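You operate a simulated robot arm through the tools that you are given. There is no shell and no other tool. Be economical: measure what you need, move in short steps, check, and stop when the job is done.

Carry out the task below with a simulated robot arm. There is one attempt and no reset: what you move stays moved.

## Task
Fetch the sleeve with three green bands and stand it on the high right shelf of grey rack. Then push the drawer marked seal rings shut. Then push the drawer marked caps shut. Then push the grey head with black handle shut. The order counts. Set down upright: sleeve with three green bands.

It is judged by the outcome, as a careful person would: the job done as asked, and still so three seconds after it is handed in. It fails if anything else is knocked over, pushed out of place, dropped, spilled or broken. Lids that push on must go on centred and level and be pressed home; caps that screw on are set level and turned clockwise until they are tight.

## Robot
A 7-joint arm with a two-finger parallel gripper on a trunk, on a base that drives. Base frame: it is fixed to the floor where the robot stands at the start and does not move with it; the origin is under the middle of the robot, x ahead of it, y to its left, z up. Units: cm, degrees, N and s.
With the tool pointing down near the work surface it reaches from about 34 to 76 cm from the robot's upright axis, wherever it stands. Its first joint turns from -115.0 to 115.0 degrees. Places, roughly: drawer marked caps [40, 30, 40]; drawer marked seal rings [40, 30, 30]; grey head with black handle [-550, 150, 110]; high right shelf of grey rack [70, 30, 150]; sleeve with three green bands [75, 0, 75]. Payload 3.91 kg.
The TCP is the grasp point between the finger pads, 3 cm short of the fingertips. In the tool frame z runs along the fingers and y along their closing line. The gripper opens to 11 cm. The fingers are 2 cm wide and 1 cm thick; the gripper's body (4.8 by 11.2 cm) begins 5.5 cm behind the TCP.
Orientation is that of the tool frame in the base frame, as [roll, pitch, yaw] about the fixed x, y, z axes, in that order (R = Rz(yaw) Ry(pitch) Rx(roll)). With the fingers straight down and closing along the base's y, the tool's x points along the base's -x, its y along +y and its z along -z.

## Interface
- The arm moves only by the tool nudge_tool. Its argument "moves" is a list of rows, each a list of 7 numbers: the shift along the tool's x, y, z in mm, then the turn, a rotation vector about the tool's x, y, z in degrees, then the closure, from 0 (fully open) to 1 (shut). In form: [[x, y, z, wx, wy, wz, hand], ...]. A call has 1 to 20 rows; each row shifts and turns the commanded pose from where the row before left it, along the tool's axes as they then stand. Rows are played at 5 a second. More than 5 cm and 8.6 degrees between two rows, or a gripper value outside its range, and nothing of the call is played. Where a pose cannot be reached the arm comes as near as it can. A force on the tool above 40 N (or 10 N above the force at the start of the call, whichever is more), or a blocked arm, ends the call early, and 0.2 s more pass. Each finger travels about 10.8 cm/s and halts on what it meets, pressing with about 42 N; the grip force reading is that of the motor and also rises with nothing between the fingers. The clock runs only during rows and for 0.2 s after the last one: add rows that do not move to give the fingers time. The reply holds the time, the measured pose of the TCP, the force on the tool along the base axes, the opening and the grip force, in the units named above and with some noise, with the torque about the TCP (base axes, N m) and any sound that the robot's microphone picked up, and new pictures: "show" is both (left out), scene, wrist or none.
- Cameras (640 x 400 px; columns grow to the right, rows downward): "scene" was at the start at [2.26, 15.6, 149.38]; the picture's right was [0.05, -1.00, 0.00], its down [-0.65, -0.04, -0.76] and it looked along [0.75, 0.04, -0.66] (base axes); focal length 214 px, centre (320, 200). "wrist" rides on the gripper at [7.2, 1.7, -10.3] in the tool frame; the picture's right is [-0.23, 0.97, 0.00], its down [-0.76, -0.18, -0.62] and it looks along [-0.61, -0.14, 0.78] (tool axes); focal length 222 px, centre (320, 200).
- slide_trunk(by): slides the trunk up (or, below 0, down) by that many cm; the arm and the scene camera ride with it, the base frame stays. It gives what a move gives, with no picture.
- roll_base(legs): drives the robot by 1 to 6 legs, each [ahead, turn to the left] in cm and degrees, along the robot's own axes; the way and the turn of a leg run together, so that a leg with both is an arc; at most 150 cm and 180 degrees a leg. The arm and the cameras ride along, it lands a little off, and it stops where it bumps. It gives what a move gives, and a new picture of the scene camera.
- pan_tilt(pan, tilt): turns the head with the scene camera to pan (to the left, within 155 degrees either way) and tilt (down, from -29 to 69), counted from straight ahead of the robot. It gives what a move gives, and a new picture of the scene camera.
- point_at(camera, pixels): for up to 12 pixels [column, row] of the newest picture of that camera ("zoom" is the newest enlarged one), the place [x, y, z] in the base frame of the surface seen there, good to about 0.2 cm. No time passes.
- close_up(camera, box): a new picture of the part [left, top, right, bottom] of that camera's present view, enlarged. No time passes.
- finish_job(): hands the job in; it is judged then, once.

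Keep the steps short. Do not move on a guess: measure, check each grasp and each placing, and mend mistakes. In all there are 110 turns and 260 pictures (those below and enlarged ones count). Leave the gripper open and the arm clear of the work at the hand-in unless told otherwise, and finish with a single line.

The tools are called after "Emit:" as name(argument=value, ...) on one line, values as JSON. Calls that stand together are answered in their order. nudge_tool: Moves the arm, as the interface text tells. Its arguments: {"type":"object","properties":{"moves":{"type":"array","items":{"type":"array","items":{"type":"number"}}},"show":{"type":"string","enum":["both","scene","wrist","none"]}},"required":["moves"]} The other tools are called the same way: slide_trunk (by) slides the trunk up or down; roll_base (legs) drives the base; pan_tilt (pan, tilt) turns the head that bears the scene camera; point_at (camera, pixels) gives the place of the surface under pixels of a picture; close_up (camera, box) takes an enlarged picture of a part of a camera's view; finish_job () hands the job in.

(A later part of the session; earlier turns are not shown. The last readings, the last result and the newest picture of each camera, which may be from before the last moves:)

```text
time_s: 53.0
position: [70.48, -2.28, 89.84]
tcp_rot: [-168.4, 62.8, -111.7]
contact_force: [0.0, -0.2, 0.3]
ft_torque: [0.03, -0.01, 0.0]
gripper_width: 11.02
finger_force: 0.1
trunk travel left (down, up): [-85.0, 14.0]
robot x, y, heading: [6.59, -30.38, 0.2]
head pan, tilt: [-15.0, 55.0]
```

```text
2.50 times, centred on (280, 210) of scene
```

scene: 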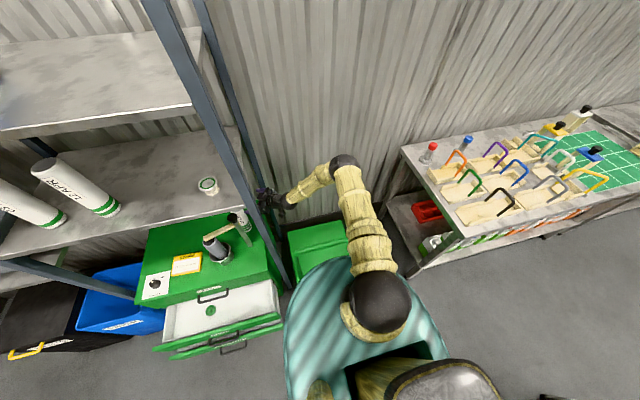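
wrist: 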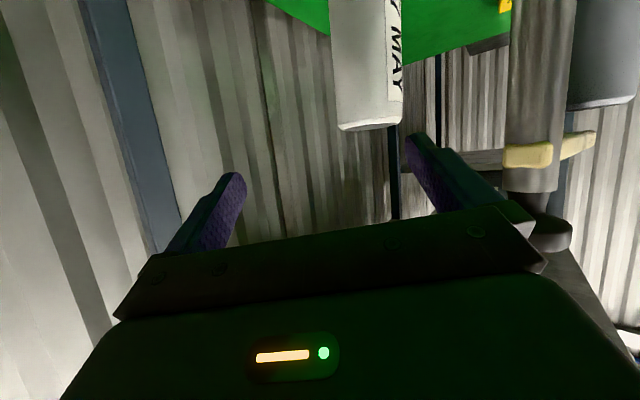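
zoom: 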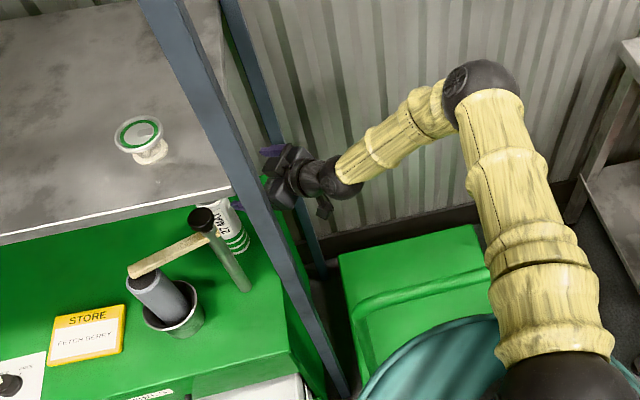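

Emit:
point_at(camera="zoom", pixels=[[430, 275], [390, 290], [500, 200], [520, 250], [560, 340], [480, 90], [370, 150], [320, 180], [225, 250], [325, 210], [215, 215], [240, 235]])

Emit:
point_at(camera="wrist", pixels=[[345, 100], [365, 90], [385, 90], [335, 40], [365, 40], [398, 40], [350, 128]])

```text
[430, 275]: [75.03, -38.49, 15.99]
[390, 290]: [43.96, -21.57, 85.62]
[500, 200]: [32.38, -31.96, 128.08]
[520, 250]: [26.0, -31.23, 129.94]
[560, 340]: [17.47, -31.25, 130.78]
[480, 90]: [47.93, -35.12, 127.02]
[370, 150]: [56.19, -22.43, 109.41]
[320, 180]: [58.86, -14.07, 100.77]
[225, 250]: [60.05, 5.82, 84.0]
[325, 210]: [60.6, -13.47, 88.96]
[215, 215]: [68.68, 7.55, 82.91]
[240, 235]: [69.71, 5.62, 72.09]
```

```text
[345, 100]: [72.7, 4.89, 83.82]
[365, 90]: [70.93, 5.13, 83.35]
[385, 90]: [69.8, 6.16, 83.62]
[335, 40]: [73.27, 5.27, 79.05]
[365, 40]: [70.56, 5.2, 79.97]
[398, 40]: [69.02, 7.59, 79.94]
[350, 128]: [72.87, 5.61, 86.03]
```

The sleeve and trolley haven't moved, and the elbow at z 127 is well above the handle, so a joint limit is likely. I'll level the tool again with yaw about 65, go to a pre-pose 12 cm short, and then creep in while checking each step.

Emit:
nudge_tool(moves=[[0, 0, 0, 0, 0, 5.9, 0], [0, 0, 0, -4.47, 0, -2.24, 0], [0, 0, 0, -4.47, 0, -2.24, 0], [0, 0, 0, 0, 3.4, 0, 0], [17, 15, 7, 0, 0, 0, 0], [18, 15, 8, 0, 0, 0, 0], [0, 0, 0, 0, 0, 0, 0]], show="none")

Emit:
nudge_tool(moves=[[0, 0, 20, 0, 0, 0, 0], [0, 0, 20, 0, 0, 0, 0], [0, 0, 0, 0, 0, 0, 0]], show="scene")

```text
time_s: 54.6
position: [67.47, -1.55, 86.1]
tcp_rot: [-180.0, 60.1, -114.8]
contact_force: [0.5, 0.4, 0.2]
ft_torque: [0.01, 0.01, -0.02]
gripper_width: 11.01
finger_force: 0.1
trunk travel left (down, up): [-85.0, 14.0]
robot x, y, heading: [6.96, -30.3, 0.3]
head pan, tilt: [-15.0, 55.0]
```

```text
time_s: 55.4
position: [69.11, 1.52, 84.09]
tcp_rot: [179.9, 60.1, -114.8]
contact_force: [-0.6, -0.2, 0.5]
ft_torque: [0.02, 0.0, -0.01]
gripper_width: 10.99
finger_force: 0.0
trunk travel left (down, up): [-85.0, 14.0]
robot x, y, heading: [6.56, -30.88, 0.1]
head pan, tilt: [-15.0, 55.0]
```

scene: 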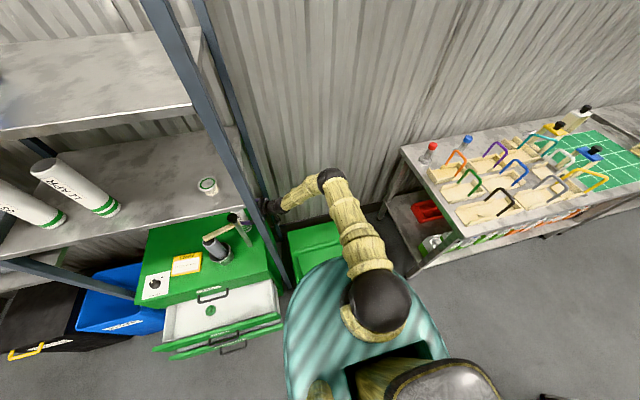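

Tracking is exact so far. I'll go 4 cm more.

Emit:
nudge_tool(moves=[[0, 0, 20, 0, 0, 0, 0], [0, 0, 20, 0, 0, 0, 0], [0, 0, 0, 0, 0, 0, 0]], show="both")

Emit:
close_up(camera="scene", box=[200, 140, 420, 290])

```text
time_s: 56.2
position: [70.5, 4.78, 82.15]
tcp_rot: [180.0, 60.1, -114.8]
contact_force: [0.4, -0.3, -0.5]
ft_torque: [-0.01, 0.02, 0.02]
gripper_width: 10.98
finger_force: 0.1
trunk travel left (down, up): [-85.0, 14.0]
robot x, y, heading: [6.44, -30.37, 0.3]
head pan, tilt: [-15.0, 55.0]
```

scene: 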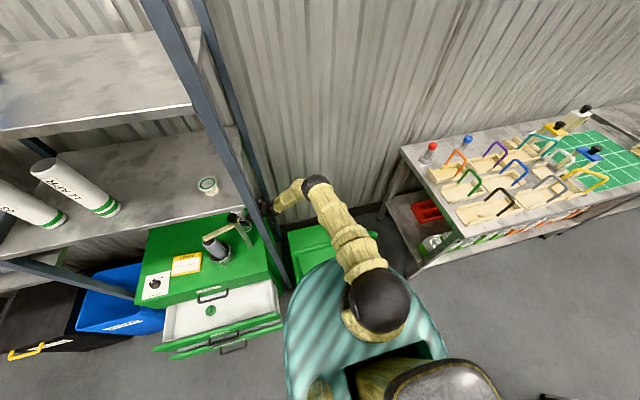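
wrist: 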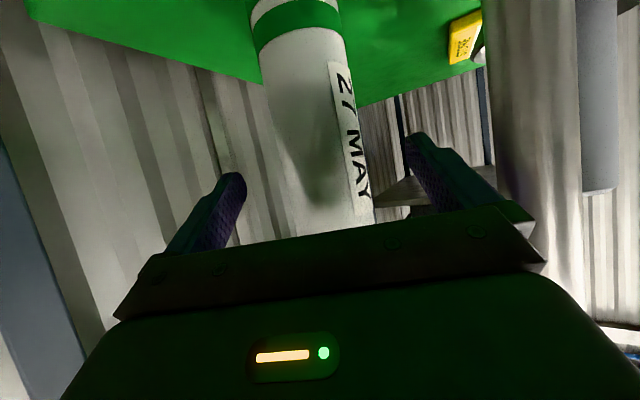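

```text
2.67 times, centred on (310, 215) of scene
```

zoom: 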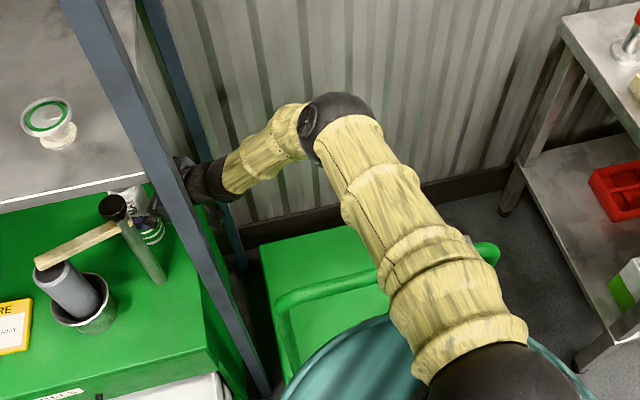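

The sleeve is entering the fingers and tracking is still exact. I'll go 2.5 cm more.

Emit:
nudge_tool(moves=[[0, 0, 10, 0, 0, 0, 0], [0, 0, 15, 0, 0, 0, 0], [0, 0, 0, 0, 0, 0, 0]], show="both")

Emit:
close_up(camera="scene", box=[200, 140, 420, 290])

```text
time_s: 57.0
position: [71.29, 6.77, 80.8]
tcp_rot: [-180.0, 60.2, -114.8]
contact_force: [0.5, 0.4, 0.0]
ft_torque: [0.02, 0.01, -0.01]
gripper_width: 11.01
finger_force: 0.1
trunk travel left (down, up): [-85.0, 14.0]
robot x, y, heading: [6.74, -30.68, 0.5]
head pan, tilt: [-15.0, 55.0]
```

scene: 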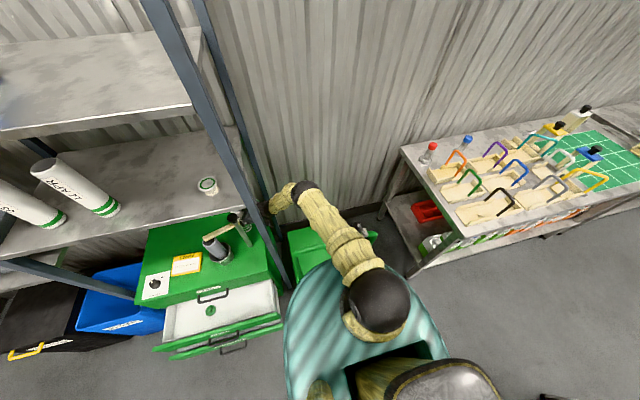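
wrist: 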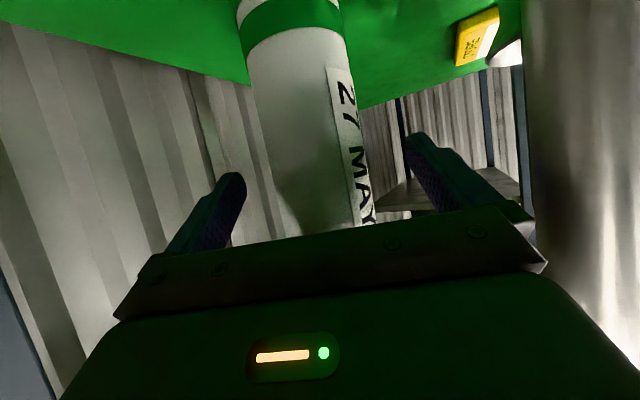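

```text
2.67 times, centred on (310, 215) of scene
```

zoom: 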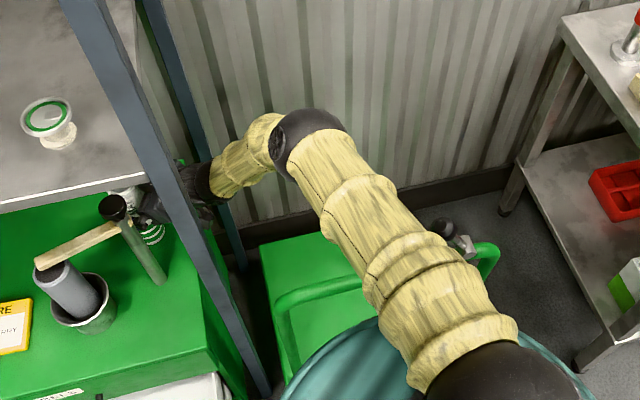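

The fingers straddle the sleeve and the axis is within 1.4 cm of the TCP. I'll close on it.

Emit:
nudge_tool(moves=[[0, 0, 0, 0, 0, 0, 0.3], [0, 0, 0, 0, 0, 0, 0.6], [0, 0, 0, 0, 0, 0, 0.8], [0, 0, 0, 0, 0, 0, 1], [0, 0, 0, 0, 0, 0, 1], [0, 0, 0, 0, 0, 0, 1]], show="wrist")

```text
time_s: 58.4
position: [71.19, 6.79, 81.04]
tcp_rot: [180.0, 60.1, -114.6]
contact_force: [-0.6, -0.4, 0.3]
ft_torque: [-0.07, 0.0, 0.01]
gripper_width: 5.68
finger_force: 42.1
trunk travel left (down, up): [-85.0, 14.0]
robot x, y, heading: [6.47, -30.37, 0.2]
head pan, tilt: [-15.0, 55.0]
```

wrist: 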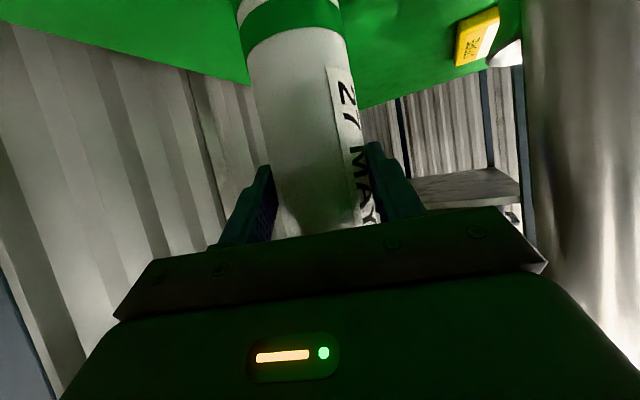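

Firm grip at 5.68 cm. I'll lift 2 cm and check.

Emit:
nudge_tool(moves=[[-8.7, 0, -5, 0, 0, 0, 1], [-8.7, 0, -5, 0, 0, 0, 1], [0, 0, 0, 0, 0, 0, 1]], show="both")

```text
time_s: 59.2
position: [71.25, 6.79, 82.81]
tcp_rot: [180.0, 60.0, -114.8]
contact_force: [0.5, 0.3, -3.9]
ft_torque: [-0.03, 0.05, 0.0]
gripper_width: 5.67
finger_force: 41.5
trunk travel left (down, up): [-85.0, 14.0]
robot x, y, heading: [6.37, -30.5, 0.3]
head pan, tilt: [-15.0, 55.0]
```

scene: 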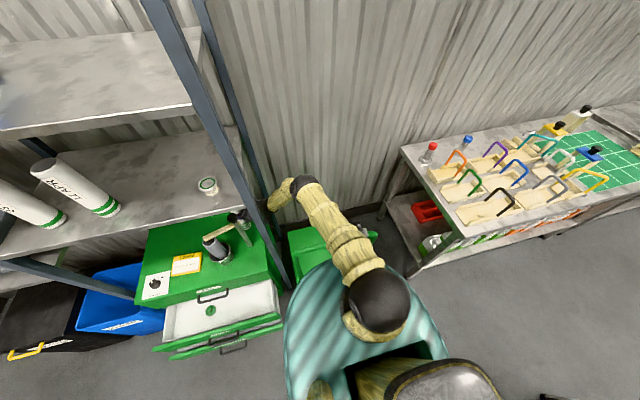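
wrist: 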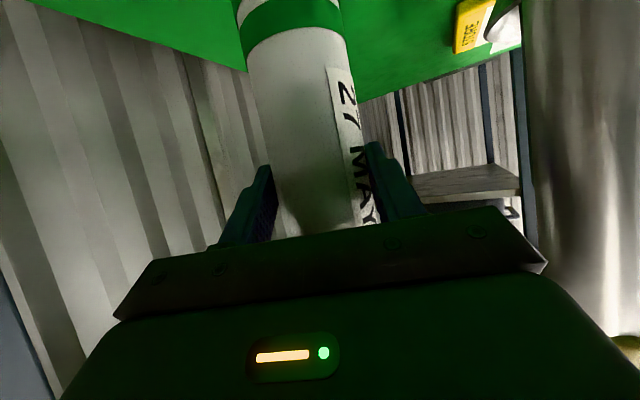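

It's held (about 4 N). I'll retreat 30 cm along the tool, out past the upright.

Emit:
nudge_tool(moves=[[0, 0, -20, 0, 0, 0, 1], [0, 0, -20, 0, 0, 0, 1], [0, 0, -20, 0, 0, 0, 1], [0, 0, -20, 0, 0, 0, 1], [0, 0, -20, 0, 0, 0, 1], [0, 0, -20, 0, 0, 0, 1], [0, 0, -20, 0, 0, 0, 1], [0, 0, -20, 0, 0, 0, 1], [0, 0, -20, 0, 0, 0, 1], [0, 0, -20, 0, 0, 0, 1], [0, 0, -20, 0, 0, 0, 1], [0, 0, -20, 0, 0, 0, 1], [0, 0, -20, 0, 0, 0, 1], [0, 0, -20, 0, 0, 0, 1], [0, 0, -20, 0, 0, 0, 1], [0, 0, -20, 0, 0, 0, 1]], show="both")

```text
time_s: 62.6
position: [59.6, -18.34, 98.78]
tcp_rot: [179.9, 60.1, -114.8]
contact_force: [-0.5, 0.1, -3.0]
ft_torque: [-0.03, -0.01, 0.02]
gripper_width: 5.65
finger_force: 42.3
trunk travel left (down, up): [-85.0, 14.0]
robot x, y, heading: [6.68, -30.45, 0.3]
head pan, tilt: [-15.0, 55.0]
```

scene: 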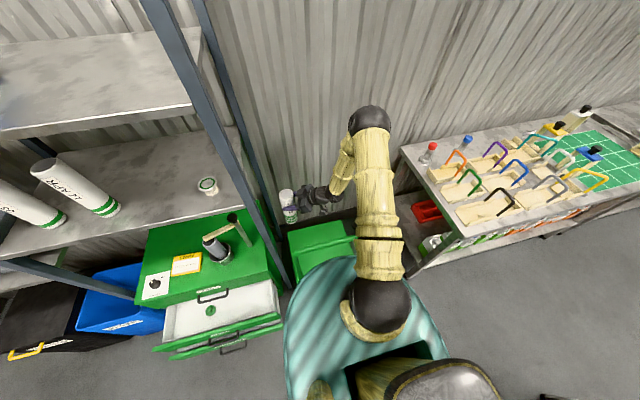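
wrist: 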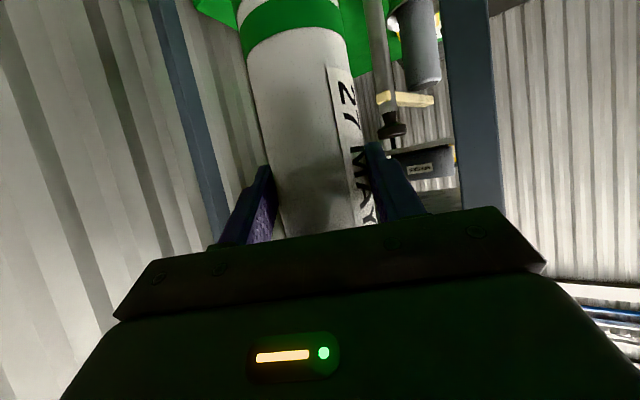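

The sleeve is clear. Next: trunk up to its limit (+14), base back 20, then turn left 30° to face the high shelf. The sleeve bottom stays near z 98, above the trolley handle at 87.

Emit:
slide_trunk(by=14)

Emit:
roll_base(legs=[[-20, 0], [0, 30]])

Emit:
pan_tilt(pan=0, tilt=30)

```text
time_s: 64.2
position: [59.69, -18.31, 112.81]
tcp_rot: [179.8, 60.0, -114.7]
contact_force: [0.2, -0.2, -2.1]
ft_torque: [-0.06, -0.02, -0.02]
gripper_width: 5.68
finger_force: 42.3
trunk travel left (down, up): [-99.0, 0.0]
robot x, y, heading: [6.74, -30.63, 0.2]
head pan, tilt: [-15.0, 55.0]
```

```text
time_s: 68.0
position: [27.01, 6.19, 112.82]
tcp_rot: [-180.0, 60.0, -85.2]
contact_force: [0.2, -0.7, -2.7]
ft_torque: [-0.07, 0.01, 0.02]
gripper_width: 5.67
finger_force: 41.9
trunk travel left (down, up): [-99.0, 0.0]
robot x, y, heading: [-13.52, -30.37, 30.0]
head pan, tilt: [-15.0, 55.0]
```

scene: 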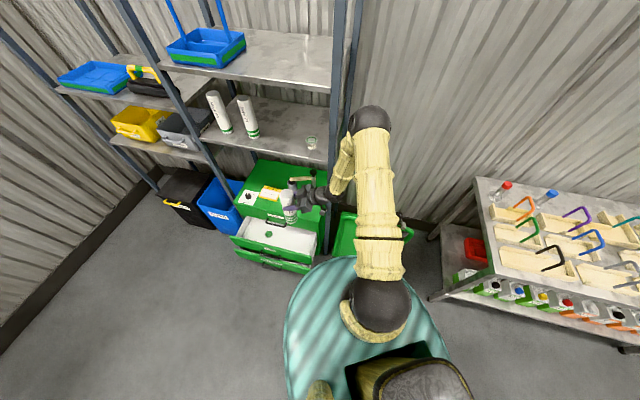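

```text
time_s: 68.9
position: [27.02, 6.18, 112.79]
tcp_rot: [179.9, 60.0, -85.1]
contact_force: [-0.4, -0.2, -2.8]
ft_torque: [-0.04, -0.02, 0.03]
gripper_width: 5.7
finger_force: 42.0
trunk travel left (down, up): [-99.0, 0.0]
robot x, y, heading: [-13.63, -30.7, 30.0]
head pan, tilt: [0.0, 30.0]
```

scene: 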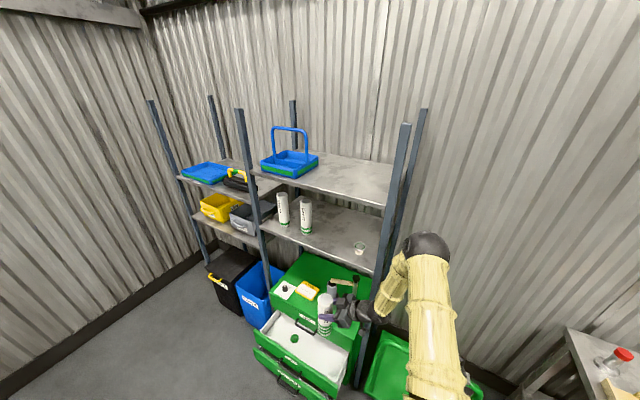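

I'll raise the sleeve 56 cm straight up in front of the rack, keeping the tilt.

Emit:
nudge_tool(moves=[[-34.6, 0, -20, 0, 0, 0, 1], [-34.6, 0, -20, 0, 0, 0, 1], [-34.6, 0, -20, 0, 0, 0, 1], [-34.6, 0, -20, 0, 0, 0, 1], [-34.6, 0, -20, 0, 0, 0, 1], [-34.6, 0, -20, 0, 0, 0, 1], [-34.6, 0, -20, 0, 0, 0, 1], [-34.6, 0, -20, 0, 0, 0, 1], [-34.6, 0, -20, 0, 0, 0, 1], [-34.6, 0, -20, 0, 0, 0, 1], [-34.6, 0, -20, 0, 0, 0, 1], [-34.6, 0, -20, 0, 0, 0, 1], [-34.6, 0, -20, 0, 0, 0, 1], [-34.6, 0, -20, 0, 0, 0, 1]], show="scene")

```text
time_s: 71.9
position: [26.8, 5.93, 168.83]
tcp_rot: [179.9, 59.9, -85.3]
contact_force: [0.0, 0.2, -3.1]
ft_torque: [-0.06, -0.01, 0.0]
gripper_width: 5.69
finger_force: 41.7
trunk travel left (down, up): [-99.0, 0.0]
robot x, y, heading: [-12.86, -30.51, 29.8]
head pan, tilt: [0.0, 30.0]
```

scene: 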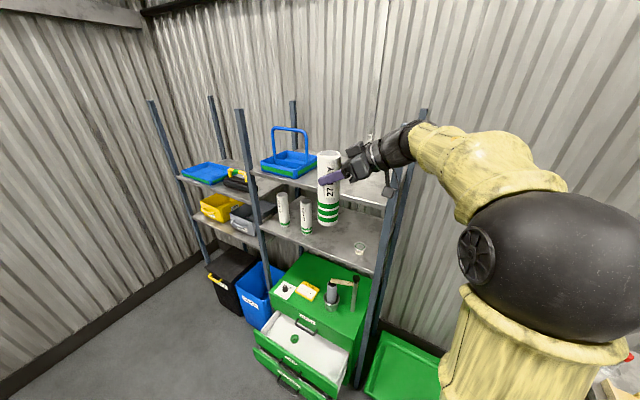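

The sleeve bottom is at about z 154. Next I'll shift 12 cm toward the rack and turn the tool from yaw 95 to about 31, so the hand passes clear of the right upright.

Emit:
nudge_tool(moves=[[-3.3, -40.7, 5.8, 0, 0, 0, 1], [-3.3, -40.7, 5.8, 0, 0, 0, 1], [-3.3, -40.7, 5.8, 0, 0, 0, 1], [0, 0, 0, 6.93, 0, 4, 1], [0, 0, 0, 6.93, 0, 4, 1], [0, 0, 0, 6.93, 0, 4, 1], [0, 0, 0, 6.93, 0, 4, 1], [0, 0, 0, 6.93, 0, 4, 1], [0, 0, 0, 6.93, 0, 4, 1], [0, 0, 0, 6.93, 0, 4, 1], [0, 0, 0, 6.93, 0, 4, 1]], show="both")

```text
time_s: 74.3
position: [38.77, 9.46, 168.8]
tcp_rot: [-179.8, 60.1, -148.9]
contact_force: [-0.4, 0.6, -3.8]
ft_torque: [-0.03, 0.04, 0.01]
gripper_width: 5.68
finger_force: 42.2
trunk travel left (down, up): [-99.0, 0.0]
robot x, y, heading: [-13.2, -30.33, 30.0]
head pan, tilt: [0.0, 30.0]
```

scene: 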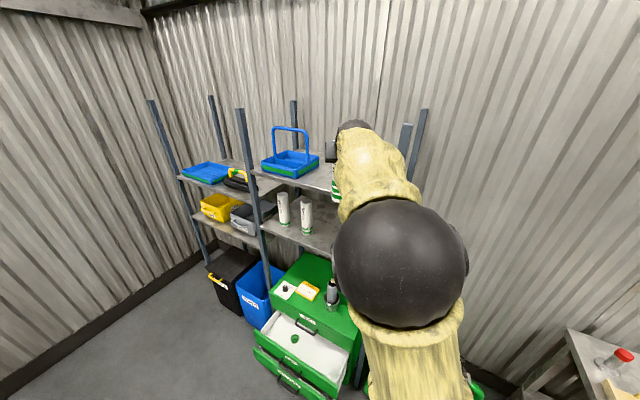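
wrist: 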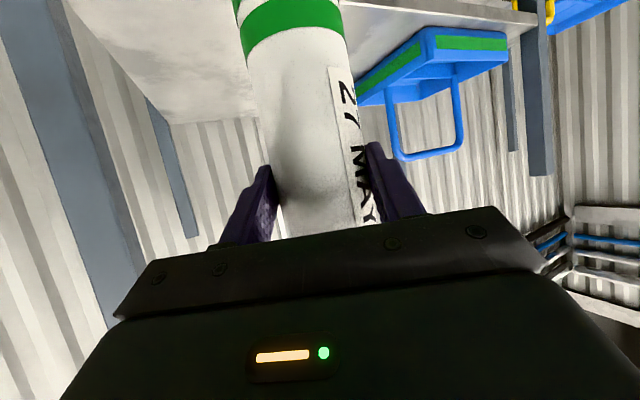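

Yaw is now 31 and everything is clear. I'll drive 15 cm forward along the heading, bringing the sleeve over the shelf edge at 4 cm height.

Emit:
roll_base(legs=[[15, 0]])

Emit:
nudge_tool(moves=[[-10, 0, 17.3, 0, 0, 0, 1], [-10, 0, 17.3, 0, 0, 0, 1], [-10, 0, 17.3, 0, 0, 0, 1], [-8, 0, 13.9, 0, 0, 0, 1], [0, 0, 0, 0, 0, 0, 1]], show="both")

```text
time_s: 75.8
position: [51.69, 16.64, 168.68]
tcp_rot: [180.0, 59.9, -149.2]
contact_force: [-0.6, -0.2, -2.6]
ft_torque: [-0.03, 0.0, -0.03]
gripper_width: 5.67
finger_force: 41.6
trunk travel left (down, up): [-99.0, 0.0]
robot x, y, heading: [-0.39, -23.38, 29.8]
head pan, tilt: [0.0, 30.0]
```

scene: 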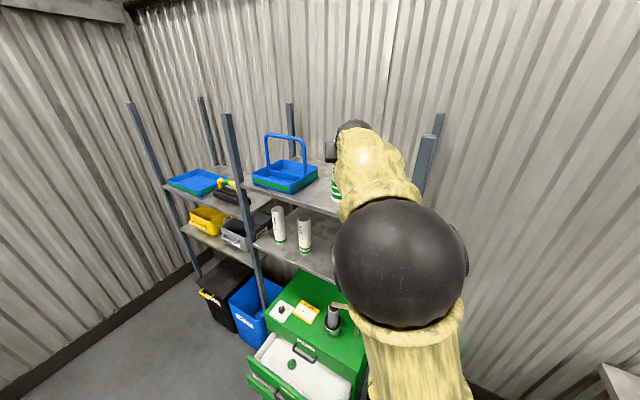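

```text
time_s: 77.0
position: [58.3, 20.35, 168.93]
tcp_rot: [179.9, 60.1, -149.3]
contact_force: [-0.6, -1.2, -2.2]
ft_torque: [-0.02, 0.04, -0.01]
gripper_width: 5.66
finger_force: 41.8
trunk travel left (down, up): [-99.0, 0.0]
robot x, y, heading: [-0.64, -23.65, 29.8]
head pan, tilt: [0.0, 30.0]
```

scene: 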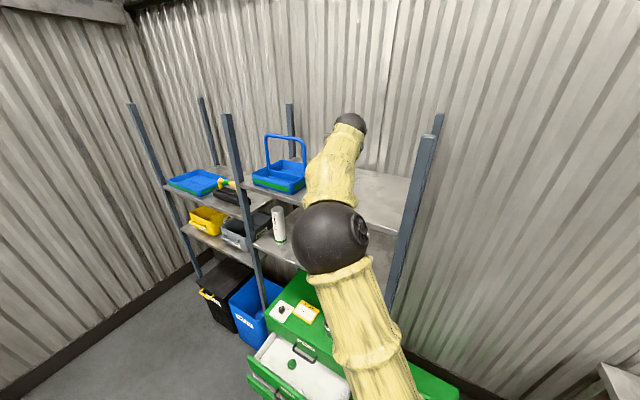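
wrist: 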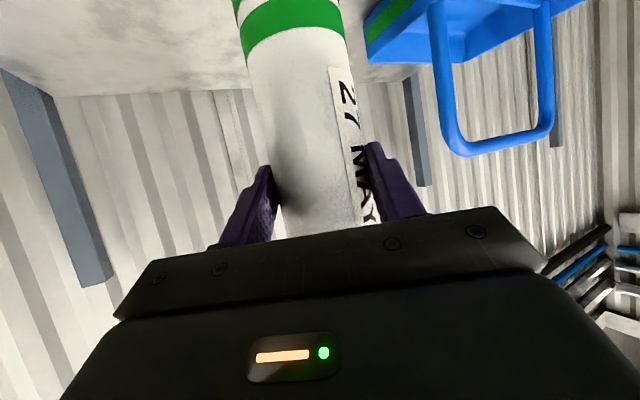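

I'll check clearance to the tray and to the elbow before lowering.

Emit:
point_at(camera="wrist", pixels=[[370, 45], [380, 62], [450, 140], [440, 20], [255, 40], [300, 60], [340, 60], [230, 60]])

Emit:
point_at(camera="scene", pixels=[[330, 225], [300, 235], [330, 175], [350, 125]])

```text
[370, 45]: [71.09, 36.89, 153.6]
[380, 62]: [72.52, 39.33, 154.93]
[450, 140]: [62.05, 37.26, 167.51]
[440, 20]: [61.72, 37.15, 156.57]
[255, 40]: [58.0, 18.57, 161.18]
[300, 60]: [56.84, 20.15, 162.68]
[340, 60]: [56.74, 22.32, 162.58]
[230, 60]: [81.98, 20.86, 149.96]
```

```text
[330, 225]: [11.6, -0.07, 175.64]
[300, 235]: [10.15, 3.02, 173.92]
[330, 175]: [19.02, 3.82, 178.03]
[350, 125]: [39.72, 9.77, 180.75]
```

The tray is 14 cm off. I'll lower 3.2 cm and then read the pose.

Emit:
nudge_tool(moves=[[8.7, 0, 5, 0, 0, 0, 1], [8.7, 0, 5, 0, 0, 0, 1], [6.9, 0, 4, 0, 0, 0, 1], [3.4, 0, 2, 0, 0, 0, 1], [0, 0, 0, 0, 0, 0, 1]], show="wrist")

Emit:
nudge_tool(moves=[[1.7, 0, 1, 0, 0, 0, 1], [1.7, 0, 1, 0, 0, 0, 1], [0, 0, 0, 0, 0, 0, 1]], show="none")

```text
time_s: 78.2
position: [58.21, 20.27, 165.47]
tcp_rot: [179.9, 60.0, -149.3]
contact_force: [-0.8, -0.8, -3.9]
ft_torque: [-0.02, 0.04, 0.02]
gripper_width: 5.67
finger_force: 42.0
trunk travel left (down, up): [-99.0, 0.0]
robot x, y, heading: [-0.36, -23.37, 29.8]
head pan, tilt: [0.0, 30.0]
```

wrist: 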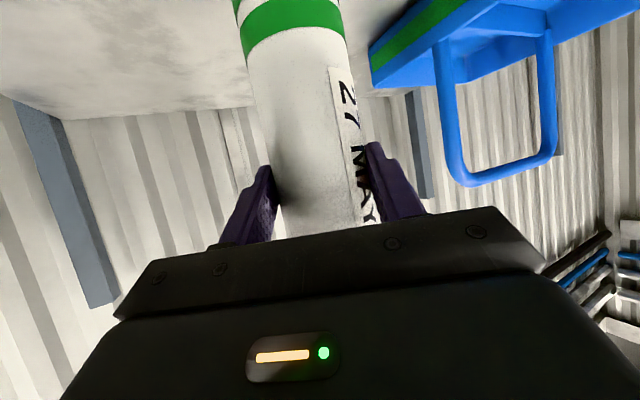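

```text
time_s: 79.0
position: [58.16, 20.4, 165.16]
tcp_rot: [179.9, 60.0, -149.2]
contact_force: [-0.5, -0.8, -3.2]
ft_torque: [-0.04, 0.04, -0.01]
gripper_width: 5.67
finger_force: 42.2
trunk travel left (down, up): [-99.0, 0.0]
robot x, y, heading: [-0.57, -23.49, 30.1]
head pan, tilt: [0.0, 30.0]
```

No contact yet. I'll lower in 1 mm steps.

Emit:
nudge_tool(moves=[[1.3, 0, 0.75, 0, 0, 0, 1], [0, 0, 0, 0, 0, 0, 1]], show="none")

Emit:
nudge_tool(moves=[[1.3, 0, 0.75, 0, 0, 0, 1], [0, 0, 0, 0, 0, 0, 1]], show="none")

Emit:
nudge_tool(moves=[[1.0, 0, 0.6, 0, 0, 0, 1], [0, 0, 0, 0, 0, 0, 1]], show="none")

```text
time_s: 79.6
position: [58.24, 20.45, 165.03]
tcp_rot: [179.9, 60.1, -149.3]
contact_force: [1.1, 0.3, 0.0]
ft_torque: [0.03, -0.17, 0.02]
gripper_width: 5.68
finger_force: 41.6
trunk travel left (down, up): [-99.0, 0.0]
robot x, y, heading: [-0.5, -23.46, 29.9]
head pan, tilt: [0.0, 30.0]
```

```text
time_s: 80.2
position: [58.14, 20.33, 165.11]
tcp_rot: [179.9, 60.2, -149.1]
contact_force: [2.3, 1.8, 11.2]
ft_torque: [0.31, -0.27, 0.01]
gripper_width: 5.69
finger_force: 42.2
trunk travel left (down, up): [-99.0, 0.0]
robot x, y, heading: [-0.02, -23.57, 29.9]
head pan, tilt: [0.0, 30.0]
```

```text
time_s: 80.8
position: [58.19, 20.44, 165.03]
tcp_rot: [179.8, 60.4, -149.4]
contact_force: [6.3, 4.5, 23.5]
ft_torque: [0.63, -0.72, 0.0]
gripper_width: 5.66
finger_force: 41.8
trunk travel left (down, up): [-99.0, 0.0]
robot x, y, heading: [-0.63, -23.24, 30.3]
head pan, tilt: [0.0, 30.0]
```

It's on the shelf (23 N up). I'll relieve 1.5 mm of that, open slowly, and look.

Emit:
nudge_tool(moves=[[-1.6, 0, -0.9, 0, 0, 0, 1], [0, 0, 0, 0, 0, 0, 1], [0, 0, 0, 0, 0, 0, 0.45], [0, 0, 0, 0, 0, 0, 0.3], [0, 0, 0, 0, 0, 0, 0.15], [0, 0, 0, 0, 0, 0, 0], [0, 0, 0, 0, 0, 0, 0], [0, 0, 0, 0, 0, 0, 0]], show="both")

```text
time_s: 82.6
position: [58.15, 20.41, 164.98]
tcp_rot: [179.9, 60.0, -149.2]
contact_force: [0.5, -0.1, -1.1]
ft_torque: [0.02, 0.0, 0.01]
gripper_width: 11.0
finger_force: 0.1
trunk travel left (down, up): [-99.0, 0.0]
robot x, y, heading: [-0.31, -23.18, 29.8]
head pan, tilt: [0.0, 30.0]
```

scene: 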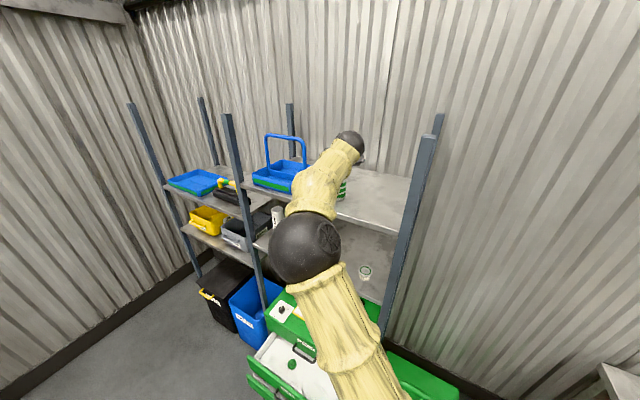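
wrist: 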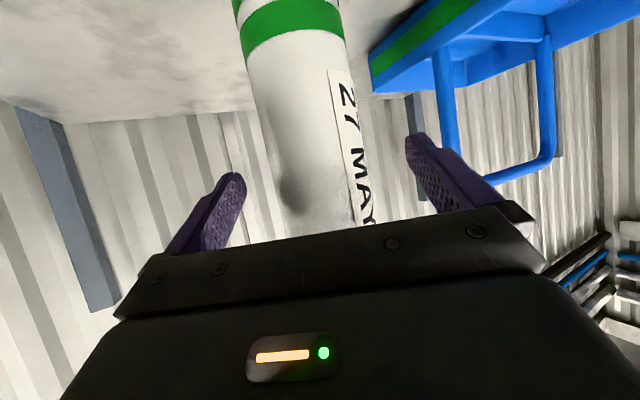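

Released and standing. I'll retreat 20 cm straight back along the tool, then look.

Emit:
nudge_tool(moves=[[0, 0, -15, 0, 0, 0, 0], [0, 0, -20, 0, 0, 0, 0], [0, 0, -25, 0, 0, 0, 0], [0, 0, -25, 0, 0, 0, 0], [0, 0, -25, 0, 0, 0, 0], [0, 0, -25, 0, 0, 0, 0], [0, 0, -25, 0, 0, 0, 0], [0, 0, -25, 0, 0, 0, 0]], show="both")

```text
time_s: 84.4
position: [44.39, 12.07, 174.17]
tcp_rot: [180.0, 60.1, -149.2]
contact_force: [0.1, 0.2, -0.3]
ft_torque: [0.03, 0.01, -0.01]
gripper_width: 11.02
finger_force: 0.1
trunk travel left (down, up): [-99.0, 0.0]
robot x, y, heading: [-0.48, -23.56, 30.0]
head pan, tilt: [0.0, 30.0]
```

scene: 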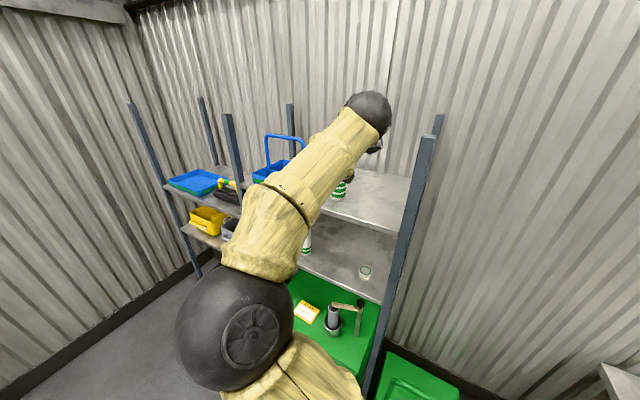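
wrist: 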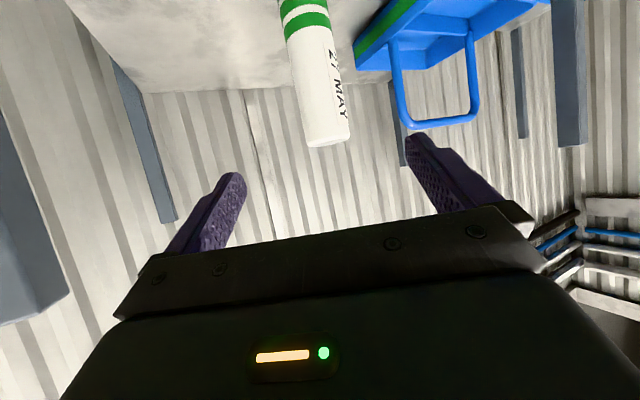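

The sleeve stands upright on the high shelf. Now the drawers: I'll drive to about (-45, 23) facing the chest, with the arm still high (z 174).

Emit:
roll_base(legs=[[-15, 0], [0, 90], [62, 0], [0, -120]])

Emit:
pan_tilt(pan=0, tilt=45)

```text
time_s: 102.5
position: [10.96, 31.76, 174.07]
tcp_rot: [179.9, 60.0, -178.1]
contact_force: [-0.4, 0.7, 0.1]
ft_torque: [0.02, 0.01, 0.0]
gripper_width: 10.99
finger_force: 0.0
trunk travel left (down, up): [-99.0, 0.0]
robot x, y, heading: [-45.29, 22.85, 1.3]
head pan, tilt: [0.0, 30.0]
```

scene: 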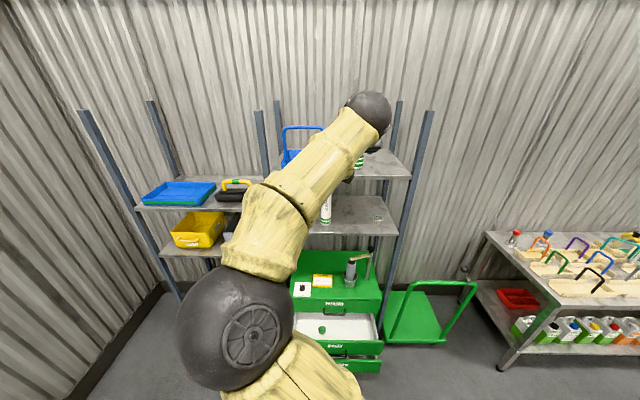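

```text
time_s: 103.2
position: [10.85, 31.77, 174.17]
tcp_rot: [179.9, 60.0, -178.2]
contact_force: [-0.5, 0.7, 0.2]
ft_torque: [-0.01, -0.01, -0.02]
gripper_width: 10.99
finger_force: 0.0
trunk travel left (down, up): [-99.0, 0.0]
robot x, y, heading: [-45.63, 22.83, 1.1]
head pan, tilt: [0.0, 45.0]
```

scene: 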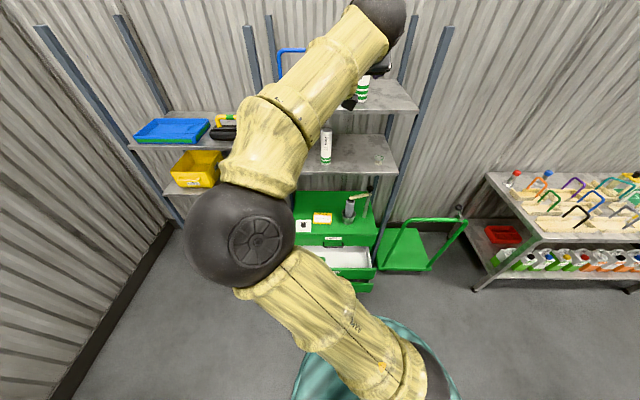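

I'll lower the trunk by 95 cm. That puts the TCP at about z 79 over free space in front of the chest.

Emit:
slide_trunk(by=-50)

Emit:
slide_trunk(by=-45)

Emit:
pan_tilt(pan=0, tilt=25)

```text
refused: -50 is not a number from -40 to 40
```

```text
refused: -45 is not a number from -40 to 40
```

```text
time_s: 104.0
position: [10.88, 31.78, 174.18]
tcp_rot: [179.8, 60.0, -178.1]
contact_force: [-0.5, -0.8, -0.8]
ft_torque: [0.01, -0.04, 0.01]
gripper_width: 11.01
finger_force: 0.0
trunk travel left (down, up): [-99.0, 0.0]
robot x, y, heading: [-45.81, 22.61, 1.2]
head pan, tilt: [0.0, 25.0]
```

scene: 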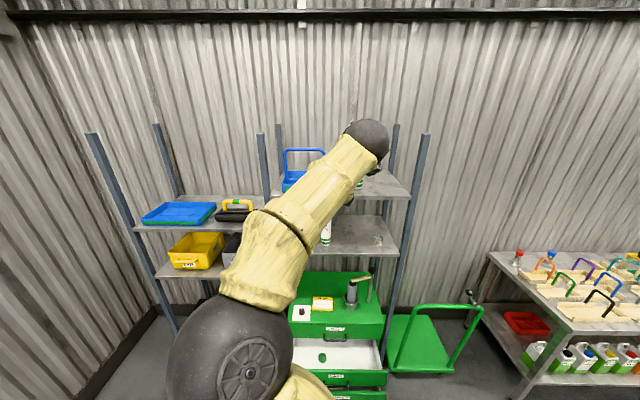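

The limit is 40 per call, so I'll go in two steps.

Emit:
slide_trunk(by=-40)

Emit:
slide_trunk(by=-40)

Emit:
pan_tilt(pan=0, tilt=35)

```text
time_s: 107.9
position: [10.75, 31.87, 134.26]
tcp_rot: [179.9, 60.0, -178.1]
contact_force: [-0.7, 0.4, 0.0]
ft_torque: [-0.01, 0.02, 0.0]
gripper_width: 10.99
finger_force: 0.1
trunk travel left (down, up): [-59.0, 40.0]
robot x, y, heading: [-46.08, 22.57, 1.2]
head pan, tilt: [0.0, 25.0]
```

```text
time_s: 111.7
position: [10.82, 31.77, 94.18]
tcp_rot: [179.9, 60.0, -178.1]
contact_force: [0.1, -0.4, -0.1]
ft_torque: [-0.03, 0.05, 0.0]
gripper_width: 10.98
finger_force: 0.1
trunk travel left (down, up): [-19.0, 80.0]
robot x, y, heading: [-45.6, 22.51, 0.9]
head pan, tilt: [0.0, 25.0]
```

```text
time_s: 112.4
position: [10.83, 31.81, 94.05]
tcp_rot: [180.0, 60.0, -178.0]
contact_force: [0.5, -0.3, -0.2]
ft_torque: [0.01, 0.01, -0.02]
gripper_width: 11.03
finger_force: 0.0
trunk travel left (down, up): [-19.0, 80.0]
robot x, y, heading: [-45.74, 22.55, 1.0]
head pan, tilt: [0.0, 35.0]
```

scene: 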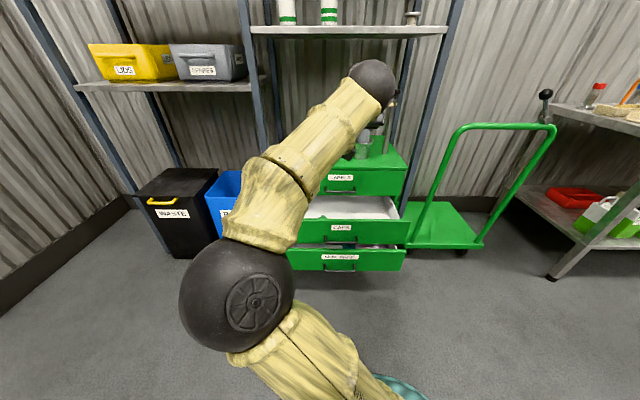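

I can see the CAPS front at (342, 235) and the SEAL RINGS front at (342, 265). I'll enlarge and measure them.

Emit:
close_up(camera="scene", box=[270, 150, 430, 290])

Emit:
point_at(camera="scene", pixels=[[342, 219], [342, 228], [342, 239], [380, 232], [400, 232], [342, 250], [342, 257], [342, 269], [385, 260], [400, 262], [310, 262], [342, 190]])

```text
2.86 times, centred on (350, 220) of scene
```

zoom: 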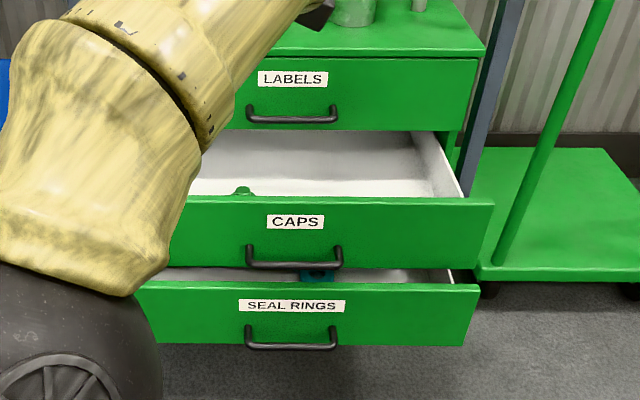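

```text
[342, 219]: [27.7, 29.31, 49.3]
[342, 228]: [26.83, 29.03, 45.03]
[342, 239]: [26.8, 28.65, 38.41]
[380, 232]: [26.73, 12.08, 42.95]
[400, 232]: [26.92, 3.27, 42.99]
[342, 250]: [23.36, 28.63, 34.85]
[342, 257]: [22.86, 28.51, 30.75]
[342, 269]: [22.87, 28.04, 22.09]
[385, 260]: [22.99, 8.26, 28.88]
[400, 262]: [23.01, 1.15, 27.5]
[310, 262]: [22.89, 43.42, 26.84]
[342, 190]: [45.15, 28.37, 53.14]
```

Measured: CAPS front at x 26.8 (z 36–49), SEAL RINGS front at x 22.9 (z 20–35), both centred at y≈29. The closed face is at x≈45.2. I'll close the fingers, level the tool and lower the trunk 19, then drive 10 cm ahead.

Emit:
nudge_tool(moves=[[0, 0, 0, 0, -7.5, 0, 0.4], [0, 0, 0, 0, -7.5, 0, 0.8], [0, 0, 0, 0, -7.5, 0, 1], [0, 0, 0, 0, -7.5, 0, 1], [0, 0, 0, 0, 0, 0, 1]], show="none")

Emit:
slide_trunk(by=-19)

```text
time_s: 113.6
position: [10.69, 31.82, 94.21]
tcp_rot: [24.1, 89.9, 26.0]
contact_force: [-0.4, -0.1, -0.2]
ft_torque: [-0.01, -0.02, 0.02]
gripper_width: 0.0
finger_force: 37.8
trunk travel left (down, up): [-19.0, 80.0]
robot x, y, heading: [-45.57, 22.47, 0.9]
head pan, tilt: [0.0, 35.0]
```

```text
time_s: 115.7
position: [10.86, 31.68, 75.23]
tcp_rot: [59.1, 89.9, 60.9]
contact_force: [-0.4, 0.0, 0.6]
ft_torque: [0.01, -0.02, -0.02]
gripper_width: 0.01
finger_force: 37.8
trunk travel left (down, up): [0.0, 99.0]
robot x, y, heading: [-45.21, 22.43, 1.0]
head pan, tilt: [0.0, 35.0]
```

The tool is level. I'll lower 45 cm straight down to z≈30, with the fingertips at x≈14, clear of the handles.

Emit:
nudge_tool(moves=[[40, -2, 0, 0, 0, 0, 1], [40, -2, 0, 0, 0, 0, 1], [40, -2, 0, 0, 0, 0, 1], [40, -2, 0, 0, 0, 0, 1], [40, -2, 0, 0, 0, 0, 1], [40, -2, 0, 0, 0, 0, 1], [40, -2, 0, 0, 0, 0, 1], [40, -2, 0, 0, 0, 0, 1], [40, -2, 0, 0, 0, 0, 1], [40, -2, 0, 0, 0, 0, 1], [40, -2, 0, 0, 0, 0, 1], [10, -2, 0, 0, 0, 0, 1]], show="both")

```text
time_s: 118.3
position: [11.06, 29.29, 30.39]
tcp_rot: [27.4, 89.9, 29.4]
contact_force: [0.2, 0.2, 0.6]
ft_torque: [0.0, -0.02, 0.0]
gripper_width: 0.0
finger_force: 37.5
trunk travel left (down, up): [0.0, 99.0]
robot x, y, heading: [-45.57, 22.31, 0.9]
head pan, tilt: [0.0, 35.0]
```

scene: 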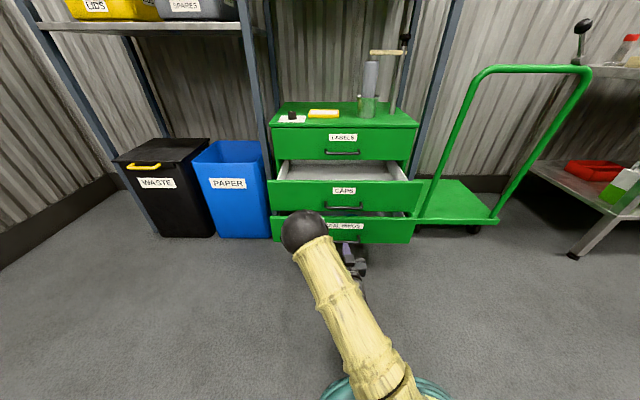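
wrist: 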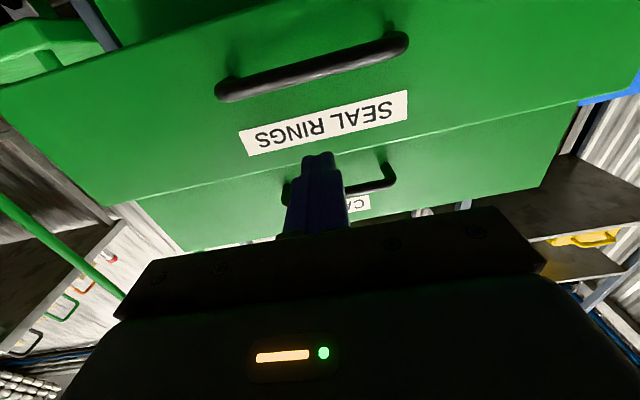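

I'll measure the elbow and the caps handle relative to the hand before pushing.

Emit:
point_at(camera="scene", pixels=[[303, 225], [290, 240], [340, 300], [343, 208], [330, 205], [360, 207], [350, 255]])

Emit:
point_at(camera="wrist", pixels=[[375, 185], [310, 65], [235, 95], [395, 45], [380, 110], [320, 155], [270, 190]])

```text
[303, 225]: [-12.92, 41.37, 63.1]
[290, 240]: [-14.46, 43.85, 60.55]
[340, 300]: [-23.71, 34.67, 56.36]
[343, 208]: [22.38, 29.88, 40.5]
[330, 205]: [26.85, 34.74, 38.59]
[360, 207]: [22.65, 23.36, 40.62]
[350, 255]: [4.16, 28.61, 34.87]
```

```text
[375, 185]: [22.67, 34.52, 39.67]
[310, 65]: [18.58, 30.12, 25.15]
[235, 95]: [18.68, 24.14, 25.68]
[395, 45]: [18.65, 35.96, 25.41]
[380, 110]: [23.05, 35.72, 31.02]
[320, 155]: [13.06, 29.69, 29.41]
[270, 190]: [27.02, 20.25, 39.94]
```

The handles sit at z 25.5 and z 40, so the fingertips at z 30 press the plain panel. I'll push the seal rings drawer in, first 22 cm.

Emit:
nudge_tool(moves=[[0, 0, 20, 0, 0, 0, 1], [0, 0, 20, 0, 0, 0, 1], [0, 0, 20, 0, 0, 0, 1], [0, 0, 20, 0, 0, 0, 1], [0, 0, 20, 0, 0, 0, 1], [0, 0, 20, 0, 0, 0, 1], [0, 0, 20, 0, 0, 0, 1], [0, 0, 20, 0, 0, 0, 1], [0, 0, 20, 0, 0, 0, 1], [0, 0, 20, 0, 0, 0, 1], [0, 0, 20, 0, 0, 0, 1]], show="both")

```text
time_s: 120.7
position: [32.9, 30.05, 30.08]
tcp_rot: [84.2, 90.0, 86.2]
contact_force: [-1.9, -0.7, -0.4]
ft_torque: [0.03, -0.03, -0.07]
gripper_width: 0.0
finger_force: 37.6
trunk travel left (down, up): [0.0, 99.0]
robot x, y, heading: [-45.19, 22.34, 1.0]
head pan, tilt: [0.0, 35.0]
```

scene: 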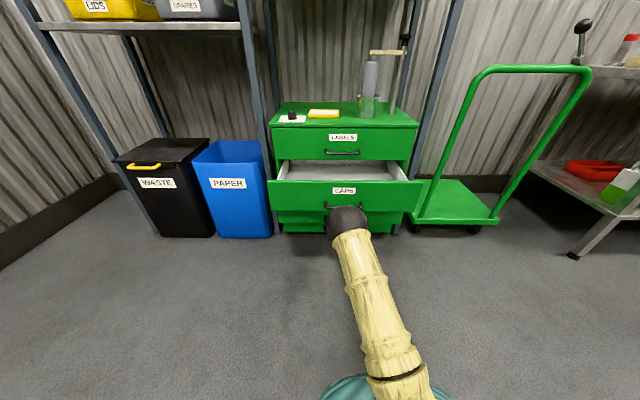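
wrist: 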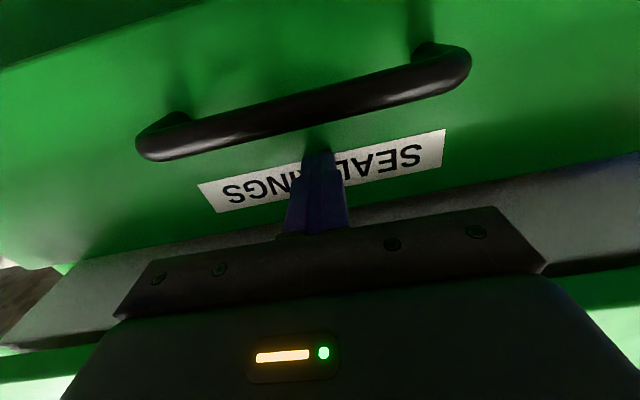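

It slides in easily (2 N). I'll check elbow clearance to the caps front before continuing.

Emit:
point_at(camera="scene", pixels=[[347, 220], [347, 207], [330, 218], [355, 250]])

```text
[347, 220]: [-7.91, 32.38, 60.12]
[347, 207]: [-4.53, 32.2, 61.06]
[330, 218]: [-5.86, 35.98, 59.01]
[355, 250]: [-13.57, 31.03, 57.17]
```

The elbow is at x≈-5, well clear. I'll push on until it stops.

Emit:
nudge_tool(moves=[[0, 0, 20, 0, 0, 0, 1], [0, 0, 20, 0, 0, 0, 1], [0, 0, 20, 0, 0, 0, 1], [0, 0, 15, 0, 0, 0, 1], [0, 0, 10, 0, 0, 0, 1], [0, 0, 10, 0, 0, 0, 1], [0, 0, 5, 0, 0, 0, 1], [0, 0, 5, 0, 0, 0, 1], [0, 0, 0, 0, 0, 0, 1]], show="both")

```text
time_s: 122.2
position: [42.37, 30.54, 30.27]
tcp_rot: [24.0, 89.8, 25.9]
contact_force: [-23.3, -0.1, 4.6]
ft_torque: [-0.04, -0.11, -0.2]
gripper_width: 0.03
finger_force: 37.5
trunk travel left (down, up): [0.0, 99.0]
robot x, y, heading: [-45.38, 22.55, 0.9]
head pan, tilt: [0.0, 35.0]
stopped in row 7: the force on the tool passed its limit at 54 N (the readings are from after the stop); the commanded pose is now the measured one
```

scene: 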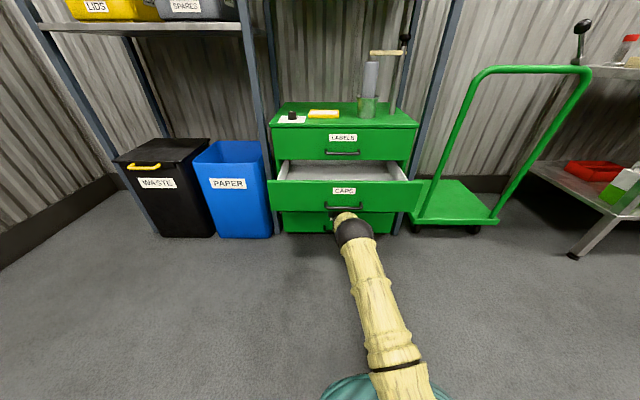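
wrist: 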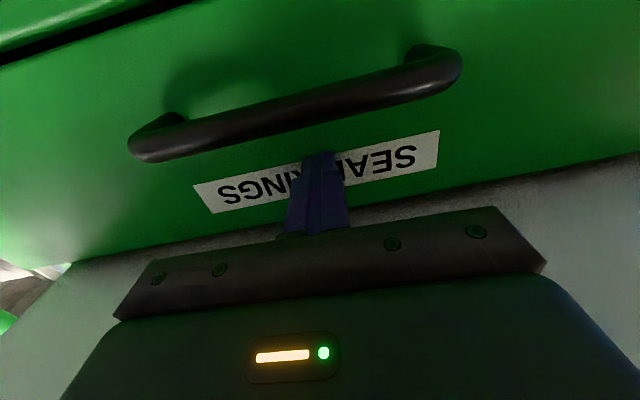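

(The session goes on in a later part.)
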